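You operate a simulated robot arm through the tools that you are given. There is no shell and no other tool. Be economical: measure what you need, move in short steps, check, and stop when the job is done.

You are at the controls of a simulated two-armed robot. One attempt, no reset.

JOB
Run the yellow engine back at speed 1 on the roller bed till the lamp turns green, then stop.
Fine: the white knob sets the speed; lever back to STOP and knob to 0; the engine stays on the rollers.
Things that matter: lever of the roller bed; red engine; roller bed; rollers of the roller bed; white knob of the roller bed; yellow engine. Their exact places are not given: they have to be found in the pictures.

The check looks at the end state, three seconds after you hand in, the way a careful person would. Anything else that was tipped, shoved, dropped, spilled or broken makes it a failure.

ROBOT AND FRAMES
Two 7-joint arms with two-finger parallel grippers on one trunk, hanging from a carriage that runs on a gantry, over the field with the corners [0.404, -0.861], [0.404, 1.439], [-0.876, 1.439], [-0.876, -0.861] (x, y) and turns from -6.458 to 5.533 rad about z. Base frame: it is fixed where the carriage stands at the start and does not move with it; the origin is on the floor, on the carriage's upright axis, x ahead of it, y to its left, z up; the surface under the hand at the start is at about z = 0.86. Units: m, rad, N and s.
The left shoulder is at the start at [0.04, 0.173, 1.524], the right one opposite. With the tool pointing down near the work surface each hand reaches from about 0.1 to 0.64 m from the robot's upright axis, wherever it stands, measured 20 degrees to its own side. Places, roughly: lever of the roller bed [0.2, 0.1, 0.9]; roller bed [0.3, 0, 0.9]; rollers of the roller bed [0.4, 0, 0.9]; white knob of the roller bed [0.2, -0.1, 0.9]. Payload 3.43 kg a hand.
The TCP of each hand is the grasp point between the finger pads, 0.03 m short of the fingertips. In the tool frame z runs along the fingers and y along their closing line. The gripper opens to 0.094 m. The fingers are 0.028 m wide and 0.01 m thick; the gripper's body (0.05 by 0.096 m) begins 0.055 m behind the TCP.
Orientation is told as [roll, pitch, yaw] about the base's x, y, z axes, in that order, counted from this pose: with the fingers straight down and closing along the base's y, the tool's x points along the base's -x, its y along +y and its z along -z.

CONTROLS
- The arms move only by the tool arm_command. It takes "left_deltas", "right_deltas" or both (then of equal length, played together; a hand with none holds still); each is one flat list of numbers, 6 for each row, row after row: the shift along the base's x, y, z in units of 500 mm (1.0 is 500 mm), then the turn, a rotation vector about the base's x, y, z in units of 180 degrees (1.0 is 180 degrees). In form: [dx, dy, dz, ax, ay, az, dx, dy, dz, ax, ay, az, ...]. A call has 1 to 20 rows; each row is the pose to reach, as a shift and turn from the pose commanded when the call began. "left_fingers" and "right_fingers" are, for a hand that has rows, the opening, from 0 (shut) to 1 (fully open), set as the call begins (left out, the last holds). A call with a number of a shift or a turn outside -1 to 1 is refused whole. A row lasts 0.2 s, in which the tool goes at most 0.05 m and 0.15 rad; a call with a longer step from one row to the next is refused whole, and so is a gripper value outside its range. Where a pose cannot be reached the arm comes as near as it can. A force on the tool above 40 N (or 10 N above the force at the start of the call, whichever is more), or a blocked arm, ends the call early, and 0.2 s more pass. Each finger travels about 0.072 m/s and halts on what it meets, pressing with about 44 N; the grip force reading is that of the motor and also rises with nothing between the fingers. The clock runs only during rows and for 0.2 s after the last one: add rows that repeat a pose to give the fingers time. The reply holds the time, the measured pose of the TCP, the force on the tool along the base axes, the opening and the grip force, in the units named above and with some noise, with the torque about the TCP (base axes, N m) and any sound that the robot's microphone picked up.
- Cameras (640 x 400 px; columns grow to the right, rows downward): "scene" is now at [0.2146, -0.0072, 1.7906]; the picture's right is [-0.11, -0.99, 0.00], its down [-0.93, 0.11, -0.36] and it looks along [0.36, -0.04, -0.93] (base axes); focal length 273 px, centre (320, 200). "left" rides on the left gripper at [0.076, -0.014, -0.102] in its tool frame; the picture's right is [0.18, 0.98, 0.00], its down [-0.75, 0.14, -0.64] and it looks along [-0.63, 0.12, 0.77] (tool axes); focal length 243 px, centre (320, 200). "right" rides on the right gripper at [0.076, 0.014, -0.103] in its tool frame; the picture's right is [-0.18, 0.98, 0.00], its down [-0.75, -0.14, -0.64] and it looks along [-0.63, -0.12, 0.77] (tool axes); focal length 243 px, centre (320, 200).
- camera(camera): a new picture of that camera. The clock stands still meanwhile.
- lift_body(by): slides the trunk up (or, below 0, down) by that many m; the arms and the scene camera ride with it, the base frame stays. It gives what a move gives, with no picture.
- base_move(legs): drives the robot by 1 to 6 legs, each [ahead, left, turn to the left] in m, m and rad, along the robot's own axes; the way and the turn of a leg run together, so that a leg with both is an arc; at most 1.5 m and 3.142 rad a leg. The arms and the cameras ride along, it lands a little off, and it stops where it bumps. It keeps to its track: a leg is cut to what the track allows. It gives what a move gives.
- pan_tilt(pan, tilt): turns the head with the scene camera to pan (to the left, within 1.501 rad either way) and tilt (down, from -0.506 to 1.204), counted from straight ahead of the robot. It gives what a move gives.
- locate(camera, pixels): for up to 12 pixels [column, row] of the newest picture of that camera ("zoom" is the newest enlarged one), the place [x, y, z] in the base frame of the surface seen there, good to about 0.002 m. The clock stands still meanwhile.
- zoom(camera, box): a new picture of the part [left, top, right, bottom] of that camera's present view, enlarged. The clock stands still meanwhile.
- job_done(): hands the job in; it is judged then, once.

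Keep the steps short. Do not move on a guess: measure, check each grasp and each placing, and mend mistakes. In all there are 80 turns and 70 pictures (those below and enlarged ones count). Leave the grippers open and the arms clear of the work at the hand-in unless told otherwise, and finish with a single line.

The tools are called after "Request:" by a JSON object that holds its "fn" and its "kwargs". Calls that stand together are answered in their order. arm_command: Moves the arms, as the interface text tells. Its arguments: {"type":"object","properties":{"left_deltas":{"type":"array","items":{"type":"number"}},"left_fingers":{"type":"number"},"right_deltas":{"type":"array","items":{"type":"number"}},"right_fingers":{"type":"number"}},"required":[]} The other tools are called the same way: lift_body (by) slides the trunk up or down; base_move (legs) drives the base; pan_tilt (pan, tilt) turns the head that bears the scene camera; camera (camera) takes a picture; locate (camera, pixels) gives the place of the surface under pixels of a picture; zoom (camera, box) takes an enlarged picture of a part of a camera's view; job_done () hands the job in.

At the start:

```text
time: 0.0
left_position: [0.5199, 0.2778, 1.1322]
left_tcp_rot: [0.013, -0.157, -0.002]
left_contact_force: [112.5, -2.3, -257.8]
left_ft_torque: [3.0, -14.01, 1.49]
left_opening: 0.094
left_grip_force: 0.0
right_position: [0.6279, -0.2348, 1.1934]
right_tcp_rot: [0.004, -0.158, -0.003]
right_contact_force: [99.1, 30.3, -263.4]
right_ft_torque: [-3.97, -16.91, -3.48]
right_opening: 0.0943
right_grip_force: 0.0
trunk travel left (down, up): [-0.677, 0.104]
robot x, y, heading: [-0.0009, -0.0006, 0.003]
head pan, tilt: [-0.115, 1.201]
```

scene: 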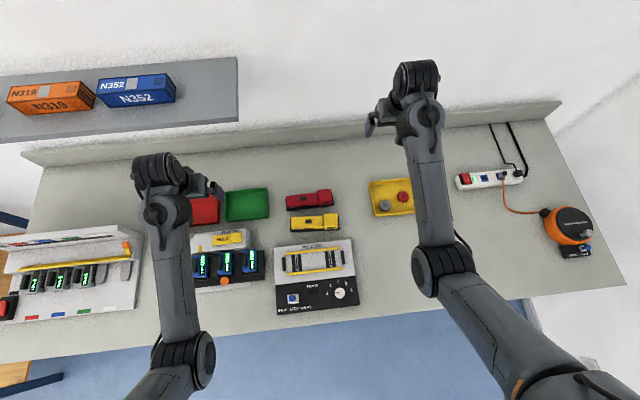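
right: 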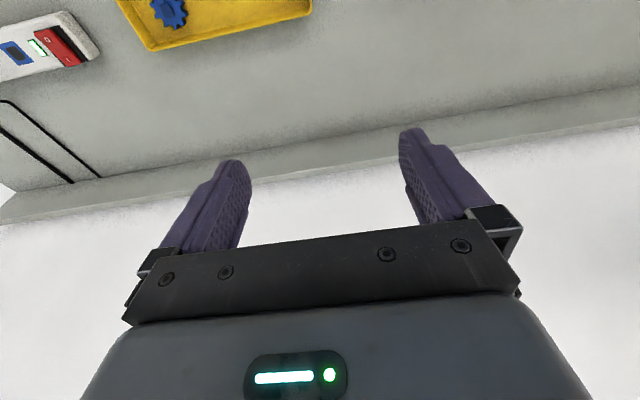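
left: 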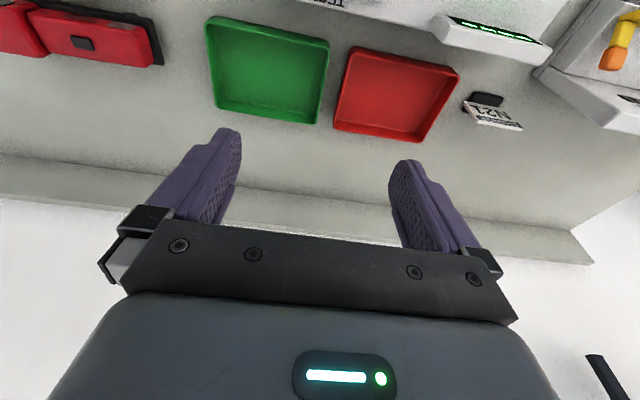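

I see the roller bed around (315,275) in the scene picture, with red and yellow engines above it. I zoom in to read it.

Request:
{"fn": "zoom", "kwargs": {"camera": "scene", "box": [260, 180, 370, 320]}}

Request:
{"fn": "zoom", "kwargs": {"camera": "scene", "box": [270, 230, 360, 320]}}

```text
2.86 times, centred on (315, 250) of scene
```

zoom: 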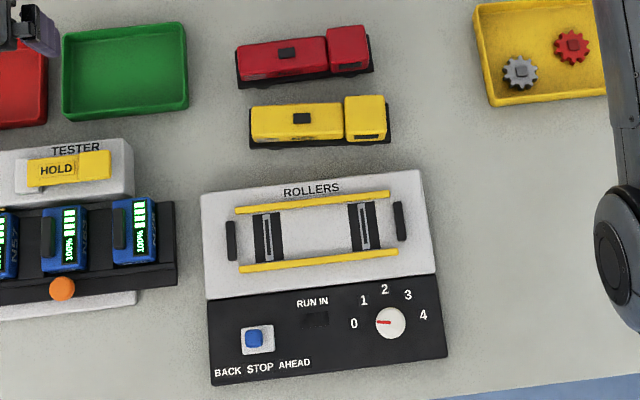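

```text
4.44 times, centred on (315, 275) of scene
```

zoom: 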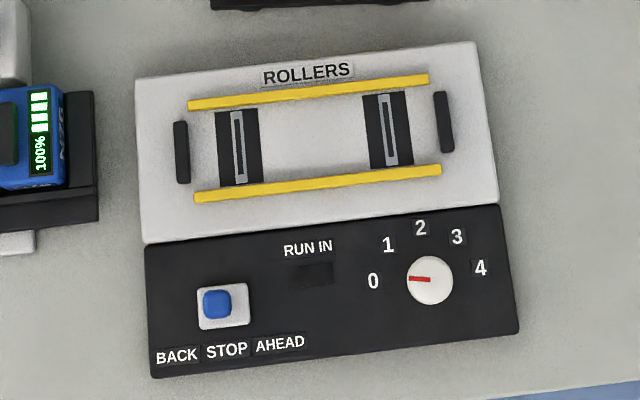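

The bed, the yellow engine, the blue lever (at STOP) and the white knob (at 0) are clear. I measure points in the last enlarged picture for the bed, and in the scene picture for the engines.

Request:
{"fn": "locate", "kwargs": {"camera": "zoom", "pixels": [[217, 300], [240, 318], [430, 285], [413, 279], [237, 150], [390, 135], [310, 88], [320, 183], [181, 152], [444, 122], [315, 270], [345, 330]]}}

Request:
{"fn": "locate", "kwargs": {"camera": "scene", "pixels": [[304, 223], [312, 221], [328, 221], [335, 216], [293, 223], [318, 234], [309, 201], [315, 208], [291, 230], [339, 226]]}}

Request:
{"fn": "zoom", "kwargs": {"camera": "scene", "box": [280, 183, 350, 240]}}

```text
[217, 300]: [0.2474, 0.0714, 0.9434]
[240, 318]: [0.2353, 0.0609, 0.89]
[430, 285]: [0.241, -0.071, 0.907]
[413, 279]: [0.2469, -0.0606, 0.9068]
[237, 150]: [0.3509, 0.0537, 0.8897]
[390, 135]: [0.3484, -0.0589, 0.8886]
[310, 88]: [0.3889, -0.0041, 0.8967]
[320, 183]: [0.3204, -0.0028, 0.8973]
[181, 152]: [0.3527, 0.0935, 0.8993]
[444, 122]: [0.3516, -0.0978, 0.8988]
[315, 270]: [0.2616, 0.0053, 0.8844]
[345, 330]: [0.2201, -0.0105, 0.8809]
```

```text
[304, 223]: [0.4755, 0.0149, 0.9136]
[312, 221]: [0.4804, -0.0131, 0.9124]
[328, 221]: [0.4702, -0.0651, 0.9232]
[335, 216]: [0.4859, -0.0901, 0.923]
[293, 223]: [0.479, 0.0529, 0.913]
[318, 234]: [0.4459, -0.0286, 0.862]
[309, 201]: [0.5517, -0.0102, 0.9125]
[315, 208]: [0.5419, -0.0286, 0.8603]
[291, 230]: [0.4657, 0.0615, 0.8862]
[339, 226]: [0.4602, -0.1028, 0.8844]
```

```text
7.02 times, centred on (315, 212) of scene
```

zoom: 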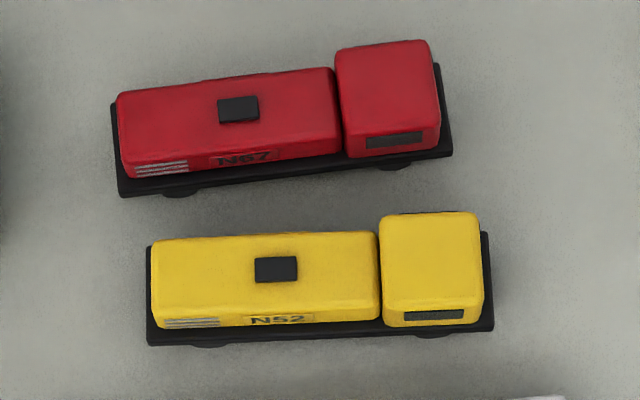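

I measure the yellow engine's edges and axis in this enlarged picture.

Request:
{"fn": "locate", "kwargs": {"camera": "zoom", "pixels": [[160, 245], [160, 310], [370, 238], [370, 303], [388, 220], [388, 308], [474, 216], [474, 305], [149, 338], [492, 325], [152, 252], [485, 238]]}}

Request:
{"fn": "locate", "kwargs": {"camera": "scene", "pixels": [[282, 252], [345, 243]]}}

```text
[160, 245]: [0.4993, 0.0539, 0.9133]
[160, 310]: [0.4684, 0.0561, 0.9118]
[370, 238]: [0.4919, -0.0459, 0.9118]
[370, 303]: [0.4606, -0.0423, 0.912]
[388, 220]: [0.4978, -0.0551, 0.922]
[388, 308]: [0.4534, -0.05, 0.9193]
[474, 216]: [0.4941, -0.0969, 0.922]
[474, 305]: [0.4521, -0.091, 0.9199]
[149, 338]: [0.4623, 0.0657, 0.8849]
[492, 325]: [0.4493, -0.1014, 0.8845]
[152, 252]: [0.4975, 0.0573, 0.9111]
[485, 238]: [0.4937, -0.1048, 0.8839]
```

```text
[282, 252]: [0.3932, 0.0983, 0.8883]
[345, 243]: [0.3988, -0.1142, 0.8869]
```

The engine axis runs about 0.077 rad clockwise from base y, with its centre near (0.478, -0.019). The bed centre is near (0.353, -0.003). I start by straightening the right tool's pitch.

Request:
{"fn": "arm_command", "kwargs": {"right_deltas": [0, 0, 0, 0, 0.025, 0, 0, 0, 0, 0, 0.0503, 0], "right_fingers": 0.7}}

Request:
{"fn": "zoom", "kwargs": {"camera": "scene", "box": [270, 180, 360, 260]}}

```text
time: 0.6
left_position: [0.5215, 0.2785, 1.1327]
left_tcp_rot: [0.015, -0.171, 0.0]
left_contact_force: [53.5, -6.4, -117.5]
left_ft_torque: [1.92, -6.35, 1.2]
left_opening: 0.0937
left_grip_force: 0.1
right_position: [0.6468, -0.2339, 1.1962]
right_tcp_rot: [0.007, -0.103, -0.007]
right_contact_force: [86.1, 44.0, -265.2]
right_ft_torque: [-5.73, -16.37, -4.6]
right_opening: 0.066
right_grip_force: 0.1
trunk travel left (down, up): [-0.677, 0.104]
robot x, y, heading: [0.0009, -0.0018, 0.001]
head pan, tilt: [-0.115, 1.201]
```

```text
5.00 times, centred on (315, 220) of scene
```

zoom: 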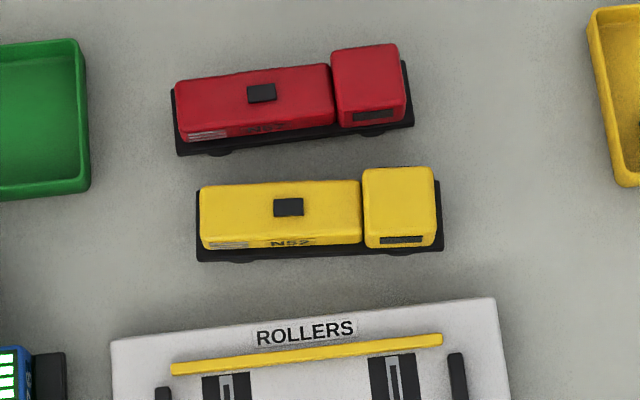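

The force readings are large though nothing is touched, so they may be a start-up transient. I let it settle at a nearer pose and measure the gap to the red engine.

Request:
{"fn": "arm_command", "kwargs": {"right_deltas": [-0.04, 0.03, 0, 0, 0, 0, -0.08, 0.06, 0, 0, 0, 0, -0.12, 0.09, 0, 0, 0, 0, -0.12, 0.09, 0, 0, 0, 0, -0.12, 0.09, 0, 0, 0, 0]}}

Request:
{"fn": "locate", "kwargs": {"camera": "zoom", "pixels": [[180, 153], [290, 142], [410, 124], [290, 134], [270, 187], [270, 245], [345, 182], [345, 240], [230, 365], [400, 342], [198, 258], [442, 246]]}}

```text
time: 1.1
left_position: [0.5229, 0.2767, 1.1335]
left_tcp_rot: [0.016, -0.177, -0.001]
left_contact_force: [25.1, 0.9, -42.0]
left_ft_torque: [0.39, -1.59, 0.2]
left_opening: 0.094
left_grip_force: 0.0
right_position: [0.634, -0.2156, 1.1977]
right_tcp_rot: [0.005, -0.168, 0.021]
right_contact_force: [57.1, 15.2, -109.2]
right_ft_torque: [-1.6, -5.23, -1.51]
right_opening: 0.0657
right_grip_force: 0.0
right hand out of reach, approached as far as the arm can: row 2
trunk travel left (down, up): [-0.677, 0.104]
robot x, y, heading: [0.0005, 0.0018, -0.001]
head pan, tilt: [-0.115, 1.201]
stopped in row 2 (right hand): the force on the tool passed its limit at 299 N (the readings are from after the stop); the commanded pose is now the measured one
```

```text
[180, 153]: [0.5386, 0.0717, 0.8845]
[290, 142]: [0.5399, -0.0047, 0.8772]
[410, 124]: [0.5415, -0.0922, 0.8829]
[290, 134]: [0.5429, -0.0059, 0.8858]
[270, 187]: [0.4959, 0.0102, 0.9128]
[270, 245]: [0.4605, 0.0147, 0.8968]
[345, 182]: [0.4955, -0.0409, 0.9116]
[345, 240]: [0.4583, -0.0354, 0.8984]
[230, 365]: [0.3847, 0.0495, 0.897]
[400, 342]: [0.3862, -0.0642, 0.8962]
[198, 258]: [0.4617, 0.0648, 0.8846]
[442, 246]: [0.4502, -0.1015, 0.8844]
```

The reach is poor here, and the forces are decaying. I hold still for a few rows to see the resting reading.

Request:
{"fn": "arm_command", "kwargs": {"right_deltas": [0, 0, 0, 0, 0, 0, 0, 0, 0, 0, 0, 0, 0, 0, 0, 0, 0, 0, 0, 0, 0, 0, 0, 0]}}

Request:
{"fn": "camera", "kwargs": {"camera": "scene"}}

```text
time: 1.5
left_position: [0.5231, 0.2778, 1.1341]
left_tcp_rot: [0.016, -0.182, 0.0]
left_contact_force: [13.5, -0.5, -20.0]
left_ft_torque: [0.23, -0.72, 0.1]
left_opening: 0.0944
left_grip_force: 0.1
right_position: [0.6348, -0.2163, 1.1967]
right_tcp_rot: [0.005, -0.17, 0.018]
right_contact_force: [24.0, 6.0, -43.2]
right_ft_torque: [-0.63, -1.98, -0.6]
right_opening: 0.0658
right_grip_force: 0.0
trunk travel left (down, up): [-0.677, 0.104]
robot x, y, heading: [-0.0007, -0.0019, -0.002]
head pan, tilt: [-0.115, 1.201]
stopped in row 1 (left hand): the force on the tool passed its limit at 62 N (the readings are from after the stop); the commanded pose is now the measured one
```

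```text
62 pictures are left
```

scene: 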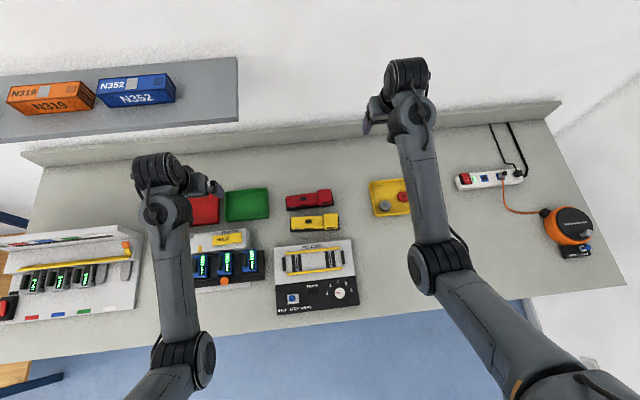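

The forces are decaying to a normal level. I bring the right hand back toward the robot and inward in small steps, keeping its tilt.

Request:
{"fn": "arm_command", "kwargs": {"right_deltas": [0, 0, 0, 0, 0, 0, -0.03, 0.02, -0.02, 0, 0, 0, -0.06, 0.04, -0.04, 0, 0, 0, -0.09, 0.06, -0.06, 0, 0, 0, -0.12, 0.08, -0.08, 0, 0, 0, -0.15, 0.1, -0.1, 0, 0, 0]}}

```text
time: 1.8
left_position: [0.5235, 0.2771, 1.1339]
left_tcp_rot: [0.015, -0.181, 0.0]
left_contact_force: [7.9, -0.2, -11.7]
left_ft_torque: [0.1, -0.44, 0.05]
left_opening: 0.094
left_grip_force: 0.1
right_position: [0.6349, -0.2155, 1.1971]
right_tcp_rot: [0.008, -0.171, 0.018]
right_contact_force: [12.6, 2.5, -21.1]
right_ft_torque: [-0.28, -0.91, -0.3]
right_opening: 0.0658
right_grip_force: 0.1
trunk travel left (down, up): [-0.677, 0.104]
robot x, y, heading: [0.0028, -0.0006, -0.002]
head pan, tilt: [-0.115, 1.201]
stopped in row 1 (right hand): the force on the tool passed its limit at 62 N (the readings are from after the stop); the commanded pose is now the measured one
```

The force is now down to about 20 N, so I repeat the same move.

Request:
{"fn": "arm_command", "kwargs": {"right_deltas": [0, 0, 0, 0, 0, 0, -0.03, 0.02, -0.02, 0, 0, 0, -0.06, 0.04, -0.04, 0, 0, 0, -0.09, 0.06, -0.06, 0, 0, 0, -0.12, 0.08, -0.08, 0, 0, 0, -0.15, 0.1, -0.1, 0, 0, 0]}}

```text
time: 2.4
left_position: [0.5243, 0.2781, 1.1333]
left_tcp_rot: [0.015, -0.182, -0.001]
left_contact_force: [5.2, 0.3, -7.7]
left_ft_torque: [0.09, -0.32, 0.03]
left_opening: 0.094
left_grip_force: 0.0
right_position: [0.6301, -0.2118, 1.1938]
right_tcp_rot: [0.003, -0.174, 0.022]
right_contact_force: [8.2, 4.0, -14.8]
right_ft_torque: [-0.48, -0.77, -0.5]
right_opening: 0.0656
right_grip_force: 0.0
trunk travel left (down, up): [-0.677, 0.104]
robot x, y, heading: [-0.001, -0.0022, 0.001]
head pan, tilt: [-0.115, 1.201]
stopped in row 2 (right hand): the force on the tool passed its limit at 49 N (the readings are from after the stop); the commanded pose is now the measured one
```

Moving inward still raises the force. I try slow downward steps instead, to see whether it is the arm folding limit.

Request:
{"fn": "arm_command", "kwargs": {"right_deltas": [0, 0, 0, 0, 0, 0, 0, 0, -0.02, 0, 0, 0, 0, 0, -0.04, 0, 0, 0, 0, 0, -0.06, 0, 0, 0, 0, 0, -0.08, 0, 0, 0, 0, 0, -0.1, 0, 0, 0]}}

```text
time: 3.8
left_position: [0.522, 0.2767, 1.1335]
left_tcp_rot: [0.017, -0.179, 0.001]
left_contact_force: [6.9, -1.3, -14.5]
left_ft_torque: [0.19, -0.83, 0.1]
left_opening: 0.094
left_grip_force: 0.0
right_position: [0.6298, -0.2125, 1.1422]
right_tcp_rot: [0.005, -0.175, 0.025]
right_contact_force: [0.6, -1.1, 0.1]
right_ft_torque: [0.02, 0.0, 0.02]
right_opening: 0.0661
right_grip_force: 0.0
trunk travel left (down, up): [-0.677, 0.104]
robot x, y, heading: [0.0031, 0.0019, 0.006]
head pan, tilt: [-0.115, 1.201]
```

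Downward works and the force is now zero. Next I go further down and inward, and level the pitch.

Request:
{"fn": "arm_command", "kwargs": {"right_deltas": [-0.03, 0.03, -0.02, 0, 0.012, 0, -0.06, 0.06, -0.04, 0, 0.024, 0, -0.09, 0.09, -0.06, 0, 0.036, 0, -0.12, 0.12, -0.08, 0, 0.048, 0, -0.15, 0.15, -0.1, 0, 0.056, -0.008]}}

```text
time: 5.0
left_position: [0.5224, 0.277, 1.1328]
left_tcp_rot: [0.015, -0.18, 0.002]
left_contact_force: [6.6, -0.7, -15.3]
left_ft_torque: [0.17, -0.83, 0.09]
left_opening: 0.0941
left_grip_force: 0.0
right_position: [0.5549, -0.1357, 1.0932]
right_tcp_rot: [0.005, 0.002, -0.001]
right_contact_force: [-0.7, 0.0, 0.5]
right_ft_torque: [0.02, -0.01, 0.0]
right_opening: 0.0656
right_grip_force: 0.1
trunk travel left (down, up): [-0.677, 0.104]
robot x, y, heading: [0.0006, 0.0004, -0.0]
head pan, tilt: [-0.115, 1.201]
```

Level and unloaded. Now I turn the right tool 1.494 rad about z while moving above the yellow engine at z ≈ 1.03.

Request:
{"fn": "arm_command", "kwargs": {"right_deltas": [-0.014, 0.021, -0.0115, 0, 0, 0.0432, -0.028, 0.042, -0.023, 0, 0, 0.0865, -0.042, 0.063, -0.034, 0, 0, 0.1297, -0.056, 0.084, -0.046, 0, 0, 0.173, -0.07, 0.105, -0.057, 0, 0, 0.2162, -0.084, 0.127, -0.069, 0, 0, 0.2594, -0.098, 0.148, -0.08, 0, 0, 0.3027, -0.112, 0.169, -0.092, 0, 0, 0.3459, -0.126, 0.19, -0.103, 0, 0, 0.389, -0.14, 0.211, -0.115, 0, 0, 0.4324, -0.154, 0.231, -0.126, 0, 0, 0.4756, -0.154, 0.231, -0.126, 0, 0, 0.4756], "right_fingers": 0.66}}

Request:
{"fn": "camera", "kwargs": {"camera": "scene"}}

Request:
{"fn": "camera", "kwargs": {"camera": "right"}}

```text
time: 7.6
left_position: [0.5231, 0.2778, 1.1337]
left_tcp_rot: [0.014, -0.18, 0.001]
left_contact_force: [6.9, -1.1, -16.0]
left_ft_torque: [0.2, -0.86, 0.1]
left_opening: 0.0939
left_grip_force: 0.1
right_position: [0.4791, -0.022, 1.0301]
right_tcp_rot: [0.005, 0.003, 1.494]
right_contact_force: [0.0, 0.5, 0.3]
right_ft_torque: [0.01, 0.01, 0.01]
right_opening: 0.0621
right_grip_force: 0.1
trunk travel left (down, up): [-0.677, 0.104]
robot x, y, heading: [-0.0026, -0.0015, -0.002]
head pan, tilt: [-0.115, 1.201]
```

```text
61 pictures are left
```

scene: 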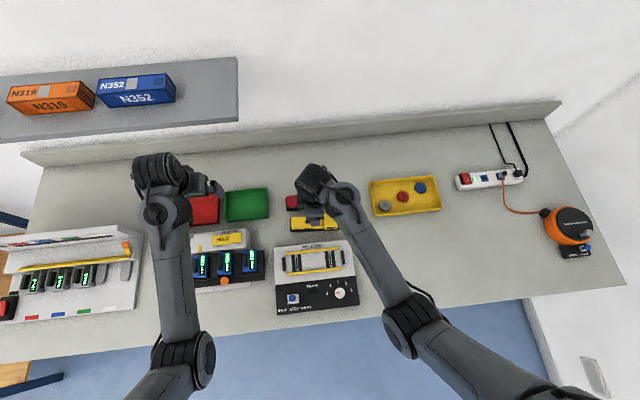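

```text
60 pictures are left
```

right: 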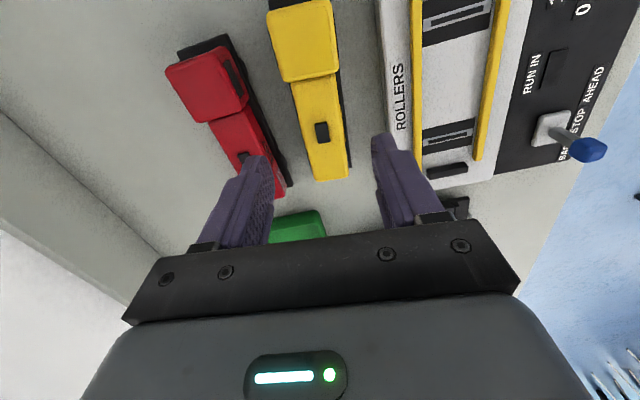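

The tool stands above the yellow engine's hood, closing across it. I go down to z ≈ 0.95, fingertips at 0.92 just above the hood, and check.

Request:
{"fn": "arm_command", "kwargs": {"right_deltas": [0, 0, -0.04, 0, 0, 0, 0, 0, -0.08, 0, 0, 0, 0, 0, -0.12, 0, 0, 0, -0.002, 0.002, -0.156, 0, 0, 0, -0.002, 0.002, -0.156, 0, 0, 0]}}

Request:
{"fn": "camera", "kwargs": {"camera": "right"}}

Request:
{"fn": "zoom", "kwargs": {"camera": "scene", "box": [270, 170, 360, 240]}}

```text
time: 8.8
left_position: [0.5232, 0.2777, 1.1331]
left_tcp_rot: [0.017, -0.18, 0.0]
left_contact_force: [7.5, -1.1, -15.0]
left_ft_torque: [0.18, -0.83, 0.1]
left_opening: 0.0943
left_grip_force: 0.1
right_position: [0.477, -0.0213, 0.9523]
right_tcp_rot: [0.006, 0.001, 1.491]
right_contact_force: [0.4, -0.5, -0.8]
right_ft_torque: [0.02, 0.05, -0.02]
right_opening: 0.062
right_grip_force: 0.1
trunk travel left (down, up): [-0.677, 0.104]
robot x, y, heading: [-0.0042, -0.0033, 0.0]
head pan, tilt: [-0.115, 1.201]
```

```text
59 pictures are left
```

right: 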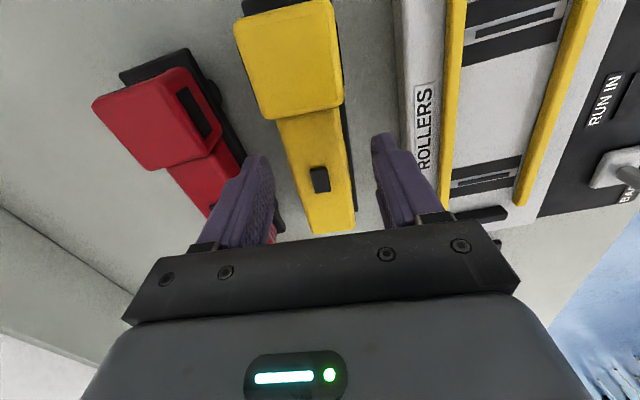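

```text
5.71 times, centred on (315, 205) of scene
```

zoom: 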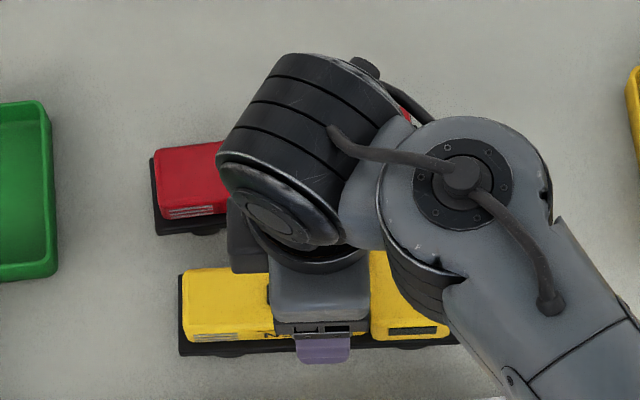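

The fingers straddle the hood with room on the red side. I go down to z = 0.918.

Request:
{"fn": "arm_command", "kwargs": {"right_deltas": [0.001, 0, -0.03, 0, 0, 0, 0.001, 0, -0.05, 0, 0, 0, 0.001, 0, -0.068, 0, 0, 0, 0.001, 0, -0.068, 0, 0, 0]}}

Request:
{"fn": "camera", "kwargs": {"camera": "right"}}

```text
time: 9.8
left_position: [0.5223, 0.2773, 1.1341]
left_tcp_rot: [0.015, -0.179, 0.0]
left_contact_force: [7.8, -1.9, -15.3]
left_ft_torque: [0.18, -0.81, 0.1]
left_opening: 0.0939
left_grip_force: 0.1
right_position: [0.4768, -0.0213, 0.9185]
right_tcp_rot: [0.005, 0.001, 1.494]
right_contact_force: [0.6, -0.2, 0.9]
right_ft_torque: [-0.01, -0.01, -0.03]
right_opening: 0.0621
right_grip_force: 0.1
trunk travel left (down, up): [-0.677, 0.104]
robot x, y, heading: [-0.0046, -0.003, -0.003]
head pan, tilt: [-0.115, 1.201]
```

```text
57 pictures are left
```

right: 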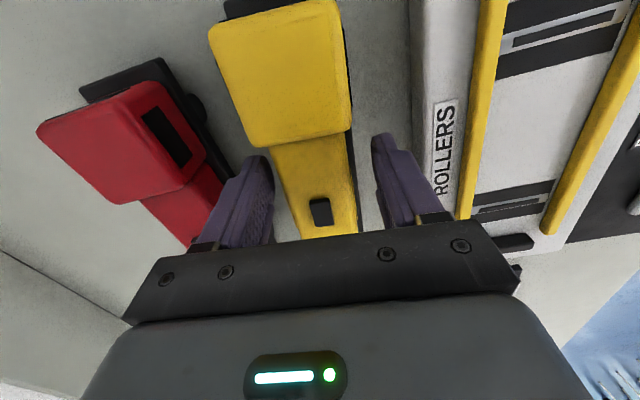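

Well centred. I close the right fingers onto the hood.

Request:
{"fn": "arm_command", "kwargs": {"right_deltas": [0, 0, 0, 0, 0, 0, 0, 0, 0, 0, 0, 0, 0, 0, 0, 0, 0, 0, 0, 0, 0, 0, 0, 0], "right_fingers": 0.2}}

```text
time: 10.8
left_position: [0.5236, 0.2762, 1.1332]
left_tcp_rot: [0.014, -0.181, 0.001]
left_contact_force: [6.9, -0.9, -15.9]
left_ft_torque: [0.18, -0.86, 0.09]
left_opening: 0.0941
left_grip_force: 0.0
right_position: [0.4778, -0.0207, 0.9177]
right_tcp_rot: [0.006, 0.001, 1.492]
right_contact_force: [0.0, -0.7, 5.2]
right_ft_torque: [-0.02, 0.12, 0.22]
right_opening: 0.0399
right_grip_force: 43.8
trunk travel left (down, up): [-0.677, 0.104]
robot x, y, heading: [-0.0019, -0.0014, 0.004]
head pan, tilt: [-0.115, 1.201]
```

Gripped at 0.040 m opening. I lift 0.08 m straight up.

Request:
{"fn": "arm_command", "kwargs": {"right_deltas": [0, 0, 0.03, 0, 0, 0, 0, 0, 0.07, 0, 0, 0, 0, 0, 0.11, 0, 0, 0, 0, 0, 0.16, 0, 0, 0, 0, 0, 0.16, 0, 0, 0]}}

Request:
{"fn": "camera", "kwargs": {"camera": "right"}}

Request:
{"fn": "zoom", "kwargs": {"camera": "scene", "box": [260, 180, 370, 320]}}

```text
time: 12.0
left_position: [0.5224, 0.2768, 1.1334]
left_tcp_rot: [0.017, -0.181, 0.001]
left_contact_force: [7.3, 0.7, -15.2]
left_ft_torque: [0.21, -0.84, 0.12]
left_opening: 0.0942
left_grip_force: 0.0
right_position: [0.4766, -0.0199, 0.9984]
right_tcp_rot: [0.005, 0.002, 1.493]
right_contact_force: [-0.3, 0.6, -3.3]
right_ft_torque: [0.04, 0.02, 0.01]
right_opening: 0.0392
right_grip_force: 44.2
trunk travel left (down, up): [-0.677, 0.104]
robot x, y, heading: [0.002, -0.0001, 0.001]
head pan, tilt: [-0.115, 1.201]
```

```text
56 pictures are left
```

right: 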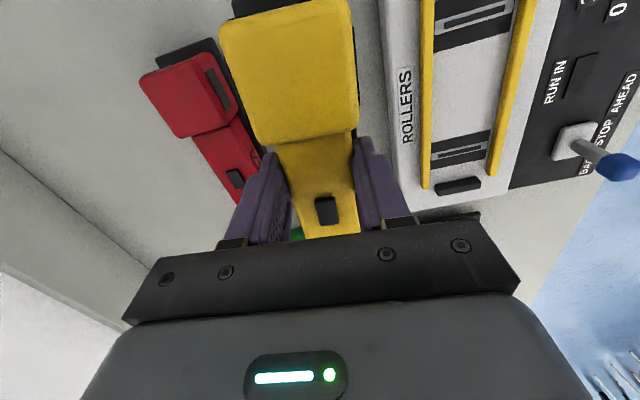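

```text
2.86 times, centred on (315, 250) of scene
```

zoom: 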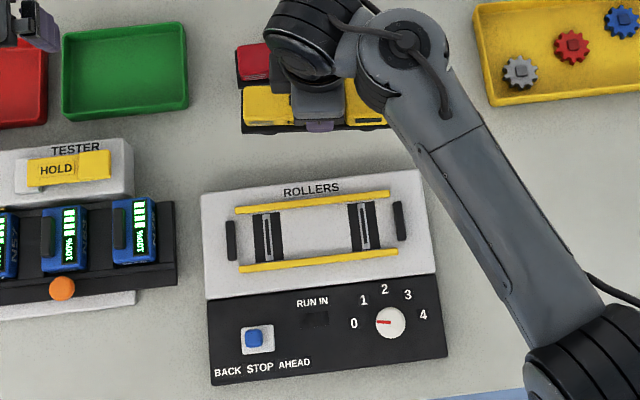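

The engine came up level, 3.3 N of weight. I measure the bed's rails, rollers and stops precisely in a tight enlargement.

Request:
{"fn": "zoom", "kwargs": {"camera": "scene", "box": [285, 240, 350, 280]}}

```text
9.85 times, centred on (318, 260) of scene
```

zoom: 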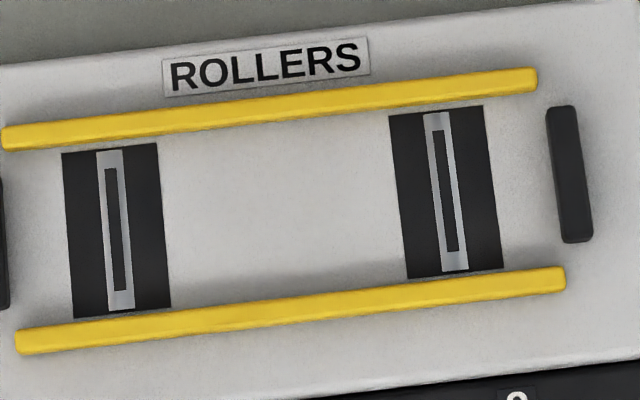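

Request:
{"fn": "locate", "kwargs": {"camera": "zoom", "pixels": [[120, 133], [440, 93], [120, 330], [440, 287], [110, 160], [121, 300], [435, 120], [455, 262], [102, 230], [130, 230], [553, 175], [64, 240]]}}

```text
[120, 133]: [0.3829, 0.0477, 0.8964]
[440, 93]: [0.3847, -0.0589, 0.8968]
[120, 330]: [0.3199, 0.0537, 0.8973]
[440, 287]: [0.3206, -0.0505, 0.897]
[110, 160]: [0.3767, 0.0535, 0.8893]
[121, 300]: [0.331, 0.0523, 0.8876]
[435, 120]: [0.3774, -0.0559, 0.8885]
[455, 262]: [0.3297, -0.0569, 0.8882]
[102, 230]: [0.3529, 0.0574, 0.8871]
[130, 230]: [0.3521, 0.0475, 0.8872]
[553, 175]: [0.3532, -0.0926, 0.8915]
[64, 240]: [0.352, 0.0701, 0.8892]
```

Bed: centre about (0.353, -0.002), rails aligned with y to within 0.01 rad, roller tops at about z 0.888. I carry the engine over it and turn it by +0.085 rad.

Request:
{"fn": "arm_command", "kwargs": {"right_deltas": [-0.03, 0.004, 0, 0, 0, 0.003, -0.08, 0.011, 0, 0, 0, 0.009, -0.13, 0.018, 0, 0, 0, 0.014, -0.18, 0.025, 0, 0, 0, 0.019, -0.22, 0.03, 0, 0, 0, 0.024, -0.248, 0.035, 0, 0, 0, 0.027, -0.248, 0.035, 0, 0, 0, 0.027]}}

Request:
{"fn": "zoom", "kwargs": {"camera": "scene", "box": [260, 220, 370, 320]}}

Request:
{"fn": "camera", "kwargs": {"camera": "right"}}

```text
time: 13.6
left_position: [0.5234, 0.2778, 1.1334]
left_tcp_rot: [0.016, -0.179, -0.001]
left_contact_force: [8.1, -0.7, -15.5]
left_ft_torque: [0.22, -0.86, 0.11]
left_opening: 0.094
left_grip_force: 0.1
right_position: [0.3541, -0.0024, 0.9992]
right_tcp_rot: [0.005, 0.002, 1.577]
right_contact_force: [-0.3, -0.2, -2.5]
right_ft_torque: [-0.01, 0.02, -0.01]
right_opening: 0.0396
right_grip_force: 43.5
trunk travel left (down, up): [-0.677, 0.104]
robot x, y, heading: [0.0044, -0.0007, -0.003]
head pan, tilt: [-0.115, 1.201]
```

```text
4.00 times, centred on (315, 270) of scene
```

zoom: 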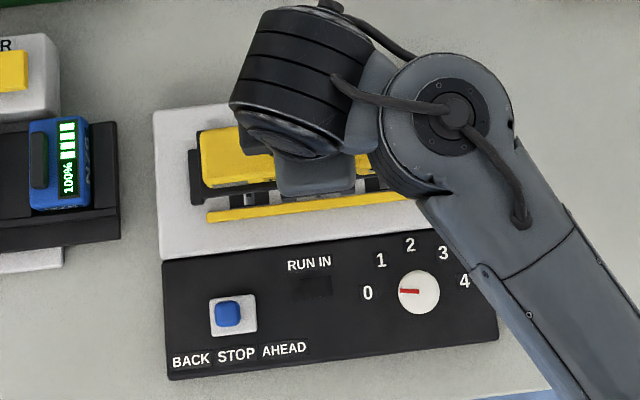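

```text
52 pictures are left
```

right: 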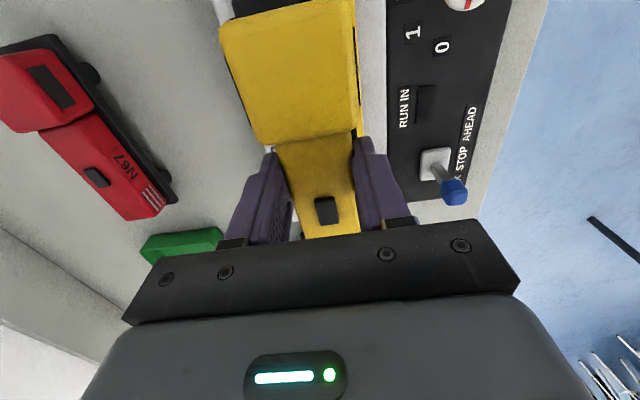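

I check the engine's left end against the bed by locating its visible corner.

Request:
{"fn": "locate", "kwargs": {"camera": "zoom", "pixels": [[196, 200], [193, 170], [270, 188], [205, 172], [204, 140]]}}

```text
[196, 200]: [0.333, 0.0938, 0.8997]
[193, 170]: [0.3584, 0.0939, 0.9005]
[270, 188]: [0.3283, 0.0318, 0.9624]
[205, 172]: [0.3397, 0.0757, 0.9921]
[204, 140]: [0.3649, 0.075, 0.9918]
```

The engine centre comes out at about (0.353, -0.002), as wanted. I lower to just above the expected seat, then slowly on.

Request:
{"fn": "arm_command", "kwargs": {"right_deltas": [0, 0, -0.03, 0, 0, 0, 0, 0, -0.06, 0, 0, 0, 0, 0, -0.085, 0, 0, 0, 0, 0, -0.095, 0, 0, 0, 0, 0, -0.1, 0, 0, 0, 0, 0, -0.1, 0, 0, 0]}}

Request:
{"fn": "zoom", "kwargs": {"camera": "scene", "box": [260, 220, 370, 320]}}

```text
time: 15.0
left_position: [0.5231, 0.2767, 1.1336]
left_tcp_rot: [0.015, -0.181, 0.001]
left_contact_force: [7.1, -0.2, -16.0]
left_ft_torque: [0.2, -0.89, 0.14]
left_opening: 0.0941
left_grip_force: 0.0
right_position: [0.3541, -0.0029, 0.9476]
right_tcp_rot: [0.004, 0.002, 1.579]
right_contact_force: [0.4, 0.2, -2.0]
right_ft_torque: [-0.02, 0.01, 0.03]
right_opening: 0.0392
right_grip_force: 44.0
trunk travel left (down, up): [-0.677, 0.104]
robot x, y, heading: [0.0012, 0.0025, 0.005]
head pan, tilt: [-0.115, 1.201]
```

```text
4.00 times, centred on (315, 270) of scene
```

zoom: 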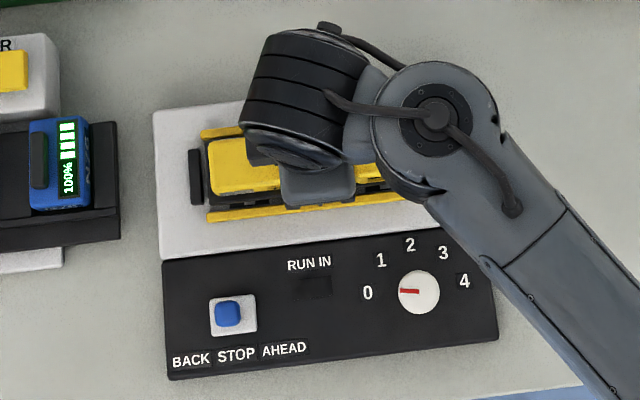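

No contact yet, and the engine lies between the rails. I lower a few mm more at a time.

Request:
{"fn": "arm_command", "kwargs": {"right_deltas": [0, 0, -0.002, 0, 0, 0, 0, 0, -0.004, 0, 0, 0, 0, 0, -0.006, 0, 0, 0, 0, 0, -0.006, 0, 0, 0]}}

```text
time: 16.0
left_position: [0.5232, 0.2781, 1.1331]
left_tcp_rot: [0.017, -0.179, 0.0]
left_contact_force: [6.8, -0.6, -15.6]
left_ft_torque: [0.22, -0.84, 0.07]
left_opening: 0.0942
left_grip_force: 0.0
right_position: [0.3526, -0.0039, 0.9449]
right_tcp_rot: [0.004, 0.003, 1.579]
right_contact_force: [0.3, -0.1, -2.2]
right_ft_torque: [-0.03, -0.03, -0.03]
right_opening: 0.0393
right_grip_force: 43.9
trunk travel left (down, up): [-0.677, 0.104]
robot x, y, heading: [0.0014, 0.0055, 0.001]
head pan, tilt: [-0.115, 1.201]
```

Still hanging (about -2 N), so I continue down.

Request:
{"fn": "arm_command", "kwargs": {"right_deltas": [0, 0, -0.002, 0, 0, 0, 0, 0, -0.004, 0, 0, 0, 0, 0, -0.006, 0, 0, 0, 0, 0, -0.006, 0, 0, 0]}}

```text
time: 16.9
left_position: [0.5237, 0.2765, 1.1332]
left_tcp_rot: [0.016, -0.182, 0.002]
left_contact_force: [5.3, -0.1, -8.0]
left_ft_torque: [0.1, -0.2, 0.04]
left_opening: 0.0941
left_grip_force: 0.0
right_position: [0.3548, -0.0018, 0.9453]
right_tcp_rot: [-0.001, 0.0, 1.58]
right_contact_force: [-4.6, -0.9, 14.7]
right_ft_torque: [-0.78, 0.29, -0.03]
right_opening: 0.0395
right_grip_force: 44.0
trunk travel left (down, up): [-0.677, 0.104]
robot x, y, heading: [-0.0019, 0.0005, 0.004]
head pan, tilt: [-0.115, 1.201]
stopped in row 4 (right hand): the force on the tool passed its limit at 42 N (the readings are from after the stop); the commanded pose is now the measured one
```

Contact at z ≈ 0.945, as expected for the rollers. I look before letting go.

Request:
{"fn": "zoom", "kwargs": {"camera": "scene", "box": [285, 235, 350, 285]}}

Request:
{"fn": "camera", "kwargs": {"camera": "right"}}

```text
8.00 times, centred on (318, 260) of scene
```

zoom: 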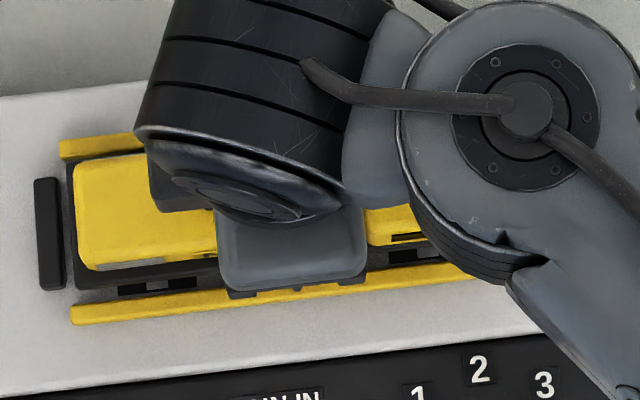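

```text
49 pictures are left
```

right: 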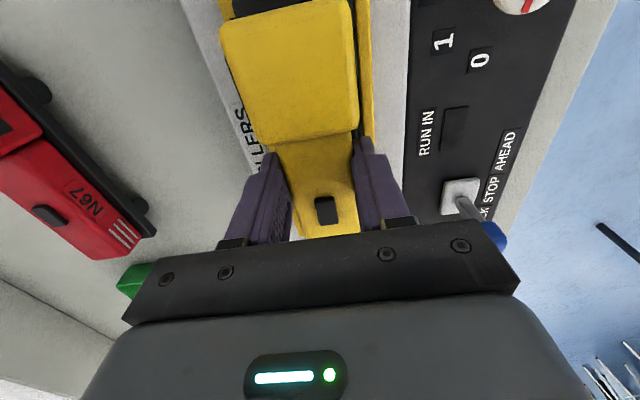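

The engine sits squarely between the rails and end stops. I open to 0.062 m and rise.

Request:
{"fn": "arm_command", "kwargs": {"right_deltas": [0, 0, 0, 0, 0, 0, 0, 0, 0, 0, 0, 0, 0, 0, 0, 0, 0, 0], "right_fingers": 0.66}}

Request:
{"fn": "arm_command", "kwargs": {"right_deltas": [0, 0, 0.02, 0, 0, 0, 0, 0, 0.06, 0, 0, 0, 0, 0, 0.12, 0, 0, 0, 0, 0, 0.18, 0, 0, 0, 0.04, -0.08, 0.2, 0, 0, 0, 0.06, -0.16, 0.22, 0, 0, 0, 0.06, -0.24, 0.22, 0, 0, 0]}}

Request:
{"fn": "zoom", "kwargs": {"camera": "scene", "box": [270, 230, 360, 320]}}

```text
time: 17.7
left_position: [0.524, 0.276, 1.1326]
left_tcp_rot: [0.015, -0.182, 0.0]
left_contact_force: [7.2, -0.9, -12.7]
left_ft_torque: [0.22, -0.67, 0.16]
left_opening: 0.094
left_grip_force: 0.0
right_position: [0.3547, -0.0023, 0.9441]
right_tcp_rot: [0.003, 0.0, 1.578]
right_contact_force: [-0.4, 1.0, -0.1]
right_ft_torque: [-0.02, -0.04, -0.02]
right_opening: 0.0618
right_grip_force: 0.0
trunk travel left (down, up): [-0.677, 0.104]
robot x, y, heading: [-0.0006, -0.0026, 0.004]
head pan, tilt: [-0.115, 1.201]
```

```text
time: 19.3
left_position: [0.5235, 0.2767, 1.133]
left_tcp_rot: [0.016, -0.179, 0.0]
left_contact_force: [6.7, 0.5, -13.8]
left_ft_torque: [0.17, -0.78, 0.08]
left_opening: 0.0943
left_grip_force: 0.0
right_position: [0.3853, -0.1229, 1.053]
right_tcp_rot: [0.004, 0.0, 1.578]
right_contact_force: [-0.4, -0.2, -0.1]
right_ft_torque: [-0.01, -0.02, 0.05]
right_opening: 0.0619
right_grip_force: 0.1
trunk travel left (down, up): [-0.677, 0.104]
robot x, y, heading: [0.0006, 0.0008, 0.004]
head pan, tilt: [-0.115, 1.201]
```

```text
4.44 times, centred on (315, 275) of scene
```

zoom: 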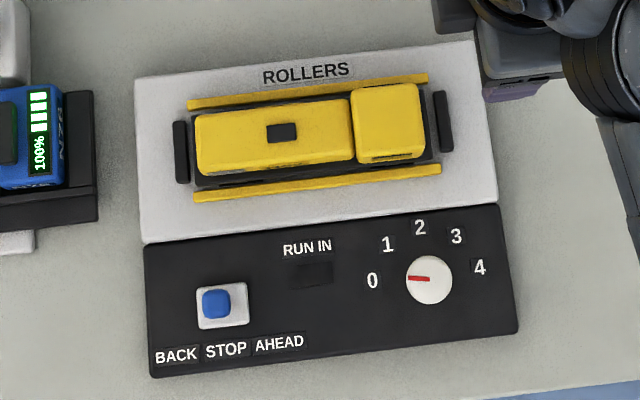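

The engine stands well on the rollers. Next the knob: I locate its rim, the red mark and the numbers.

Request:
{"fn": "zoom", "kwargs": {"camera": "scene", "box": [315, 255, 345, 305]}}

Request:
{"fn": "locate", "kwargs": {"camera": "zoom", "pixels": [[320, 200]]}}

```text
8.00 times, centred on (330, 280) of scene
```

zoom: 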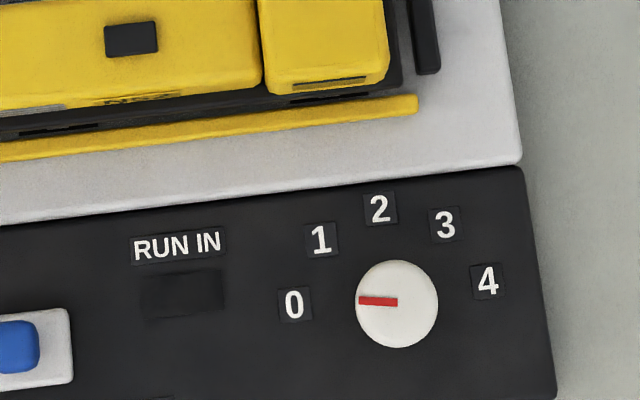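

```text
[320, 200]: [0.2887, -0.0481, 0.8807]
```

Request:
{"fn": "locate", "kwargs": {"camera": "zoom", "pixels": [[397, 303], [362, 300], [394, 302], [397, 263], [434, 303], [397, 340], [294, 304], [320, 240], [380, 209], [445, 225], [487, 281], [397, 352]]}}

Request:
{"fn": "locate", "kwargs": {"camera": "zoom", "pixels": [[182, 292], [18, 345], [10, 325], [30, 365], [60, 320], [60, 375]]}}

```text
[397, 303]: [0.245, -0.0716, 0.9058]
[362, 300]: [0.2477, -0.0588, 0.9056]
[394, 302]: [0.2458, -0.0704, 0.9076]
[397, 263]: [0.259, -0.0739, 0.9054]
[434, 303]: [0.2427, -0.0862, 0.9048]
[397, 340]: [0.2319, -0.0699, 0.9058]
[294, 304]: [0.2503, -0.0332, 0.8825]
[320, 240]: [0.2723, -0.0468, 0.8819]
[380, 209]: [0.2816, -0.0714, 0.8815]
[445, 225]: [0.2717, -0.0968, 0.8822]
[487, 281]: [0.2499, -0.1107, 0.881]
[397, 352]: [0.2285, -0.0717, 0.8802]
```

```text
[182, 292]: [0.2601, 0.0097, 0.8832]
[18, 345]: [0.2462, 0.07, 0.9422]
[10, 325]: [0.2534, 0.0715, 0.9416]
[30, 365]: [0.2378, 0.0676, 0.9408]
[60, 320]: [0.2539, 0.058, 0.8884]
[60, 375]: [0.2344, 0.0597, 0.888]
```

Knob: centre (0.2445, -0.072), radius 0.015, top z 0.906, panel 0.881. One speed step is about 40° clockwise from above, and the mark is at 0. I move the right hand above the knob.

Request:
{"fn": "arm_command", "kwargs": {"right_deltas": [-0.05, 0, 0, 0, 0, 0, -0.1, 0.03, 0, 0, 0, 0, -0.15, 0.06, -0.02, 0, 0, 0, -0.2, 0.08, -0.05, 0, 0, 0, -0.25, 0.1, -0.08, 0, 0, 0, -0.2816, 0.102, -0.106, 0, 0, 0, -0.2816, 0.102, -0.106, 0, 0, 0]}}

Request:
{"fn": "camera", "kwargs": {"camera": "right"}}

Request:
{"fn": "zoom", "kwargs": {"camera": "scene", "box": [270, 230, 390, 320]}}

```text
time: 20.9
left_position: [0.5227, 0.278, 1.1339]
left_tcp_rot: [0.014, -0.18, -0.001]
left_contact_force: [5.8, -0.1, -13.5]
left_ft_torque: [0.2, -0.8, 0.1]
left_opening: 0.094
left_grip_force: 0.0
right_position: [0.2425, -0.0722, 1.0021]
right_tcp_rot: [0.001, -0.002, 1.579]
right_contact_force: [-0.3, 0.7, -0.6]
right_ft_torque: [-0.03, 0.03, -0.01]
right_opening: 0.062
right_grip_force: 0.0
trunk travel left (down, up): [-0.677, 0.104]
robot x, y, heading: [0.0001, -0.0, 0.001]
head pan, tilt: [-0.115, 1.201]
```

```text
46 pictures are left
```

right: 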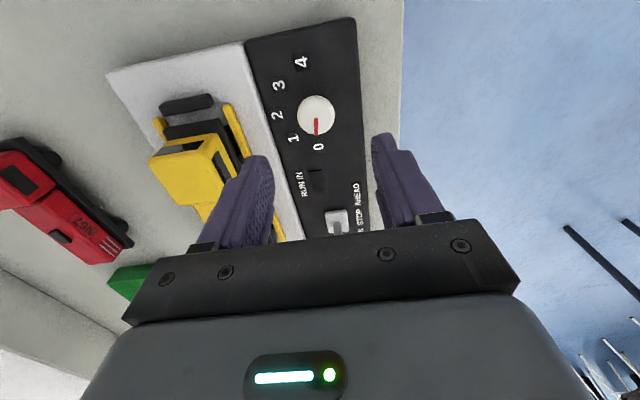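

```text
4.44 times, centred on (330, 275) of scene
```

zoom: 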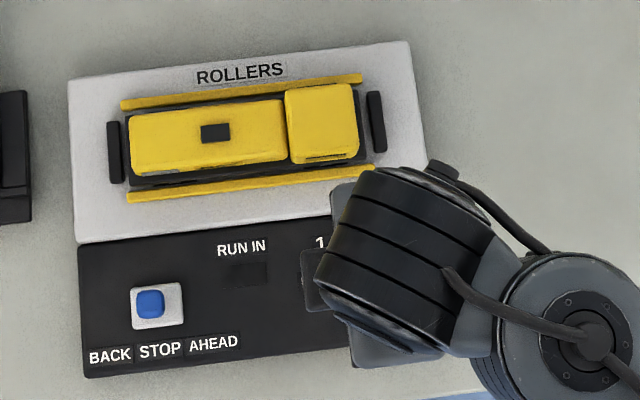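

Centred above the knob, and the lamp stays visible. I go down to z = 0.918, tips 7 mm above the panel.

Request:
{"fn": "arm_command", "kwargs": {"right_deltas": [0, 0, -0.05, 0, 0, 0, 0, 0, -0.1, 0, 0, 0, 0, 0, -0.14, 0, 0, 0, 0.001, 0, -0.167, 0, 0, 0, 0.001, 0, -0.167, 0, 0, 0]}}

Request:
{"fn": "camera", "kwargs": {"camera": "right"}}

```text
time: 22.1
left_position: [0.5232, 0.2775, 1.1337]
left_tcp_rot: [0.016, -0.179, 0.0]
left_contact_force: [7.0, -0.6, -15.4]
left_ft_torque: [0.14, -0.78, 0.11]
left_opening: 0.0941
left_grip_force: 0.1
right_position: [0.2452, -0.0706, 0.9185]
right_tcp_rot: [0.001, -0.001, 1.578]
right_contact_force: [0.3, -0.2, -0.7]
right_ft_torque: [0.02, 0.0, 0.01]
right_opening: 0.0621
right_grip_force: 0.0
trunk travel left (down, up): [-0.677, 0.104]
robot x, y, heading: [-0.0011, 0.0004, 0.004]
head pan, tilt: [-0.115, 1.201]
```

```text
44 pictures are left
```

right: 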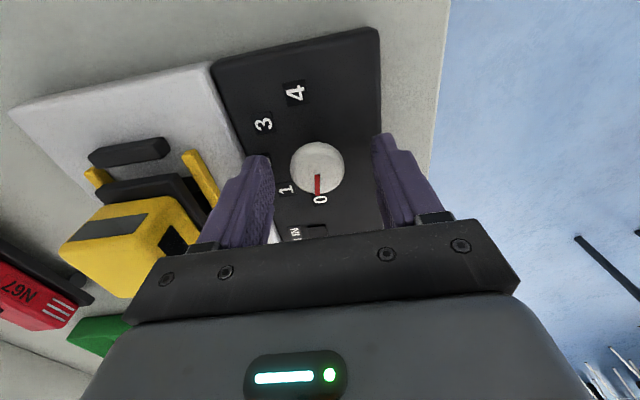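

The knob lies centrally between the pads. I close on it.

Request:
{"fn": "arm_command", "kwargs": {"right_deltas": [0, 0, 0, 0, 0, 0, 0, 0, 0, 0, 0, 0, 0, 0, 0, 0, 0, 0, 0, 0, 0, 0, 0, 0], "right_fingers": 0.2}}

```text
time: 23.1
left_position: [0.5243, 0.2766, 1.1349]
left_tcp_rot: [0.015, -0.183, 0.0]
left_contact_force: [6.3, 0.2, -14.1]
left_ft_torque: [0.16, -0.81, 0.11]
left_opening: 0.0938
left_grip_force: 0.1
right_position: [0.2461, -0.0715, 0.9186]
right_tcp_rot: [-0.001, 0.001, 1.579]
right_contact_force: [6.9, -0.9, -4.1]
right_ft_torque: [0.11, -0.16, -0.01]
right_opening: 0.0316
right_grip_force: 44.9
trunk travel left (down, up): [-0.677, 0.104]
robot x, y, heading: [0.0015, -0.0028, -0.003]
head pan, tilt: [-0.115, 1.201]
```

Gripped (0.0316 m). I turn 40° clockwise about the TCP.

Request:
{"fn": "arm_command", "kwargs": {"right_deltas": [0, 0, 0, 0, 0, -0.03, 0, 0, 0, 0, 0, -0.07, 0, 0, 0, 0, 0, -0.11, 0, 0, 0, 0, 0, -0.15, 0, 0, 0, 0, 0, -0.19, 0, 0, 0, 0, 0, -0.222, 0, 0, 0, 0, 0, -0.222]}}

Request:
{"fn": "camera", "kwargs": {"camera": "right"}}

```text
time: 24.7
left_position: [0.5245, 0.2771, 1.1351]
left_tcp_rot: [0.016, -0.18, 0.0]
left_contact_force: [6.6, -1.0, -14.7]
left_ft_torque: [0.22, -0.78, 0.1]
left_opening: 0.094
left_grip_force: 0.0
right_position: [0.2461, -0.0702, 0.9175]
right_tcp_rot: [-0.001, -0.002, 0.878]
right_contact_force: [9.8, 0.1, -6.1]
right_ft_torque: [-0.59, 0.26, -0.01]
right_opening: 0.0315
right_grip_force: 45.0
trunk travel left (down, up): [-0.677, 0.104]
robot x, y, heading: [0.0002, -0.0006, 0.003]
head pan, tilt: [-0.115, 1.201]
```

```text
43 pictures are left
```

right: 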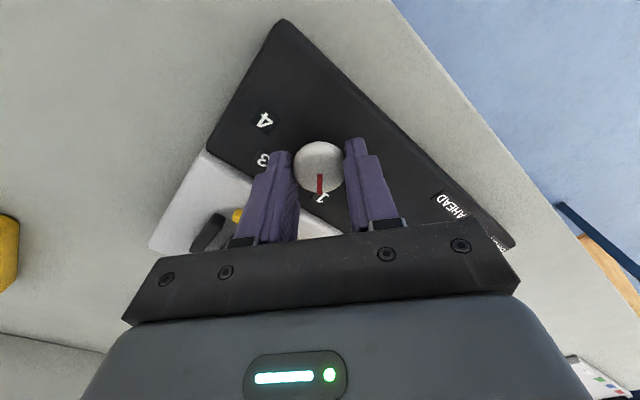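

The red mark points at 1. I open, rise and move aside to the right.

Request:
{"fn": "arm_command", "kwargs": {"right_deltas": [0, 0, 0, 0, 0, 0, 0, 0, 0, 0, 0, 0, 0, 0, 0, 0, 0, 0], "right_fingers": 0.66}}

Request:
{"fn": "arm_command", "kwargs": {"right_deltas": [0, 0, 0.04, 0, 0, 0, 0, 0, 0.1, 0, 0, 0, 0, 0, 0.17, 0, 0, 0, 0.02, -0.08, 0.2, 0, 0, 0, 0.04, -0.17, 0.2, 0, 0, 0, 0.06, -0.26, 0.2, 0, 0, 0, 0.06, -0.3, 0.2, 0, 0, 0]}}

Request:
{"fn": "zoom", "kwargs": {"camera": "scene", "box": [270, 230, 360, 320]}}

Request:
{"fn": "camera", "kwargs": {"camera": "scene"}}

```text
time: 25.5
left_position: [0.5235, 0.277, 1.1342]
left_tcp_rot: [0.014, -0.178, 0.0]
left_contact_force: [6.5, -1.0, -14.8]
left_ft_torque: [0.19, -0.77, 0.12]
left_opening: 0.0939
left_grip_force: 0.1
right_position: [0.2442, -0.0711, 0.9178]
right_tcp_rot: [0.0, -0.001, 0.881]
right_contact_force: [0.7, -0.7, 0.8]
right_ft_torque: [-0.03, -0.01, -0.01]
right_opening: 0.0621
right_grip_force: 0.1
trunk travel left (down, up): [-0.677, 0.104]
robot x, y, heading: [0.0038, -0.0013, 0.003]
head pan, tilt: [-0.115, 1.201]
```

```text
time: 27.1
left_position: [0.5221, 0.2777, 1.1333]
left_tcp_rot: [0.016, -0.18, -0.001]
left_contact_force: [6.3, 0.1, -15.3]
left_ft_torque: [0.18, -0.77, 0.08]
left_opening: 0.094
left_grip_force: 0.1
right_position: [0.2732, -0.2219, 1.0177]
right_tcp_rot: [0.0, 0.0, 0.881]
right_contact_force: [-0.5, 0.4, -0.2]
right_ft_torque: [0.0, 0.01, -0.02]
right_opening: 0.0622
right_grip_force: 0.1
trunk travel left (down, up): [-0.677, 0.104]
robot x, y, heading: [-0.0023, 0.0022, 0.001]
head pan, tilt: [-0.115, 1.201]
```

```text
4.44 times, centred on (315, 275) of scene
```

zoom: 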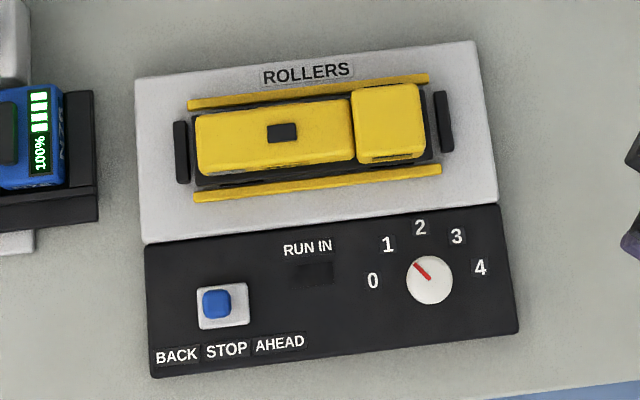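

```text
41 pictures are left
```

scene: 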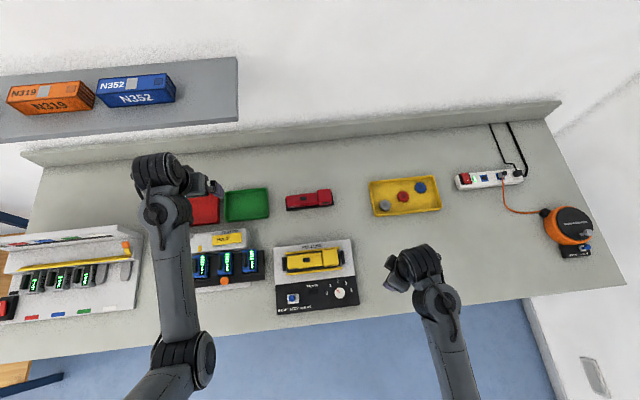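

The knob reads 1. Now the left hand goes for the lever. First I lower and level it, and locate the battery rack's right edge for clearance.

Request:
{"fn": "arm_command", "kwargs": {"left_deltas": [0, 0, -0.02, 0, 0, 0, 0, 0, -0.05, 0, 0, 0, 0, 0, -0.08, 0, 0, 0, -0.03, 0, -0.1, 0, 0.015, 0, -0.06, 0, -0.12, 0, 0.03, 0, -0.09, 0, -0.13, 0, 0.045, 0, -0.12, 0, -0.13, 0, 0.057, 0, -0.12, 0, -0.13, 0, 0.057, 0], "left_fingers": 0.4}}

Request:
{"fn": "locate", "kwargs": {"camera": "scene", "pixels": [[262, 265], [255, 262], [246, 262], [240, 238], [248, 240], [268, 270], [330, 246]]}}

```text
time: 28.7
left_position: [0.472, 0.2777, 1.0673]
left_tcp_rot: [0.016, -0.03, -0.001]
left_contact_force: [9.2, -1.2, -18.9]
left_ft_torque: [0.24, -0.56, 0.14]
left_opening: 0.0375
left_grip_force: 0.1
right_position: [0.2736, -0.2221, 1.0173]
right_tcp_rot: [0.002, 0.001, 0.883]
right_contact_force: [0.0, 0.1, 0.5]
right_ft_torque: [-0.03, -0.01, -0.02]
right_opening: 0.0617
right_grip_force: 0.1
trunk travel left (down, up): [-0.677, 0.104]
robot x, y, heading: [-0.0006, -0.0005, 0.003]
head pan, tilt: [-0.115, 1.201]
stopped in row 7 (left hand): the force on the tool passed its limit at 79 N (the readings are from after the stop); the commanded pose is now the measured one
```

```text
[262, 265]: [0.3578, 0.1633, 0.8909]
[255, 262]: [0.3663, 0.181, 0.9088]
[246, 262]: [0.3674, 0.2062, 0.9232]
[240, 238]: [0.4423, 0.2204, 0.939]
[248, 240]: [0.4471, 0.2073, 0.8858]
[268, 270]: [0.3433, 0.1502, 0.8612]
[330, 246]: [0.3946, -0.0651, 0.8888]
```

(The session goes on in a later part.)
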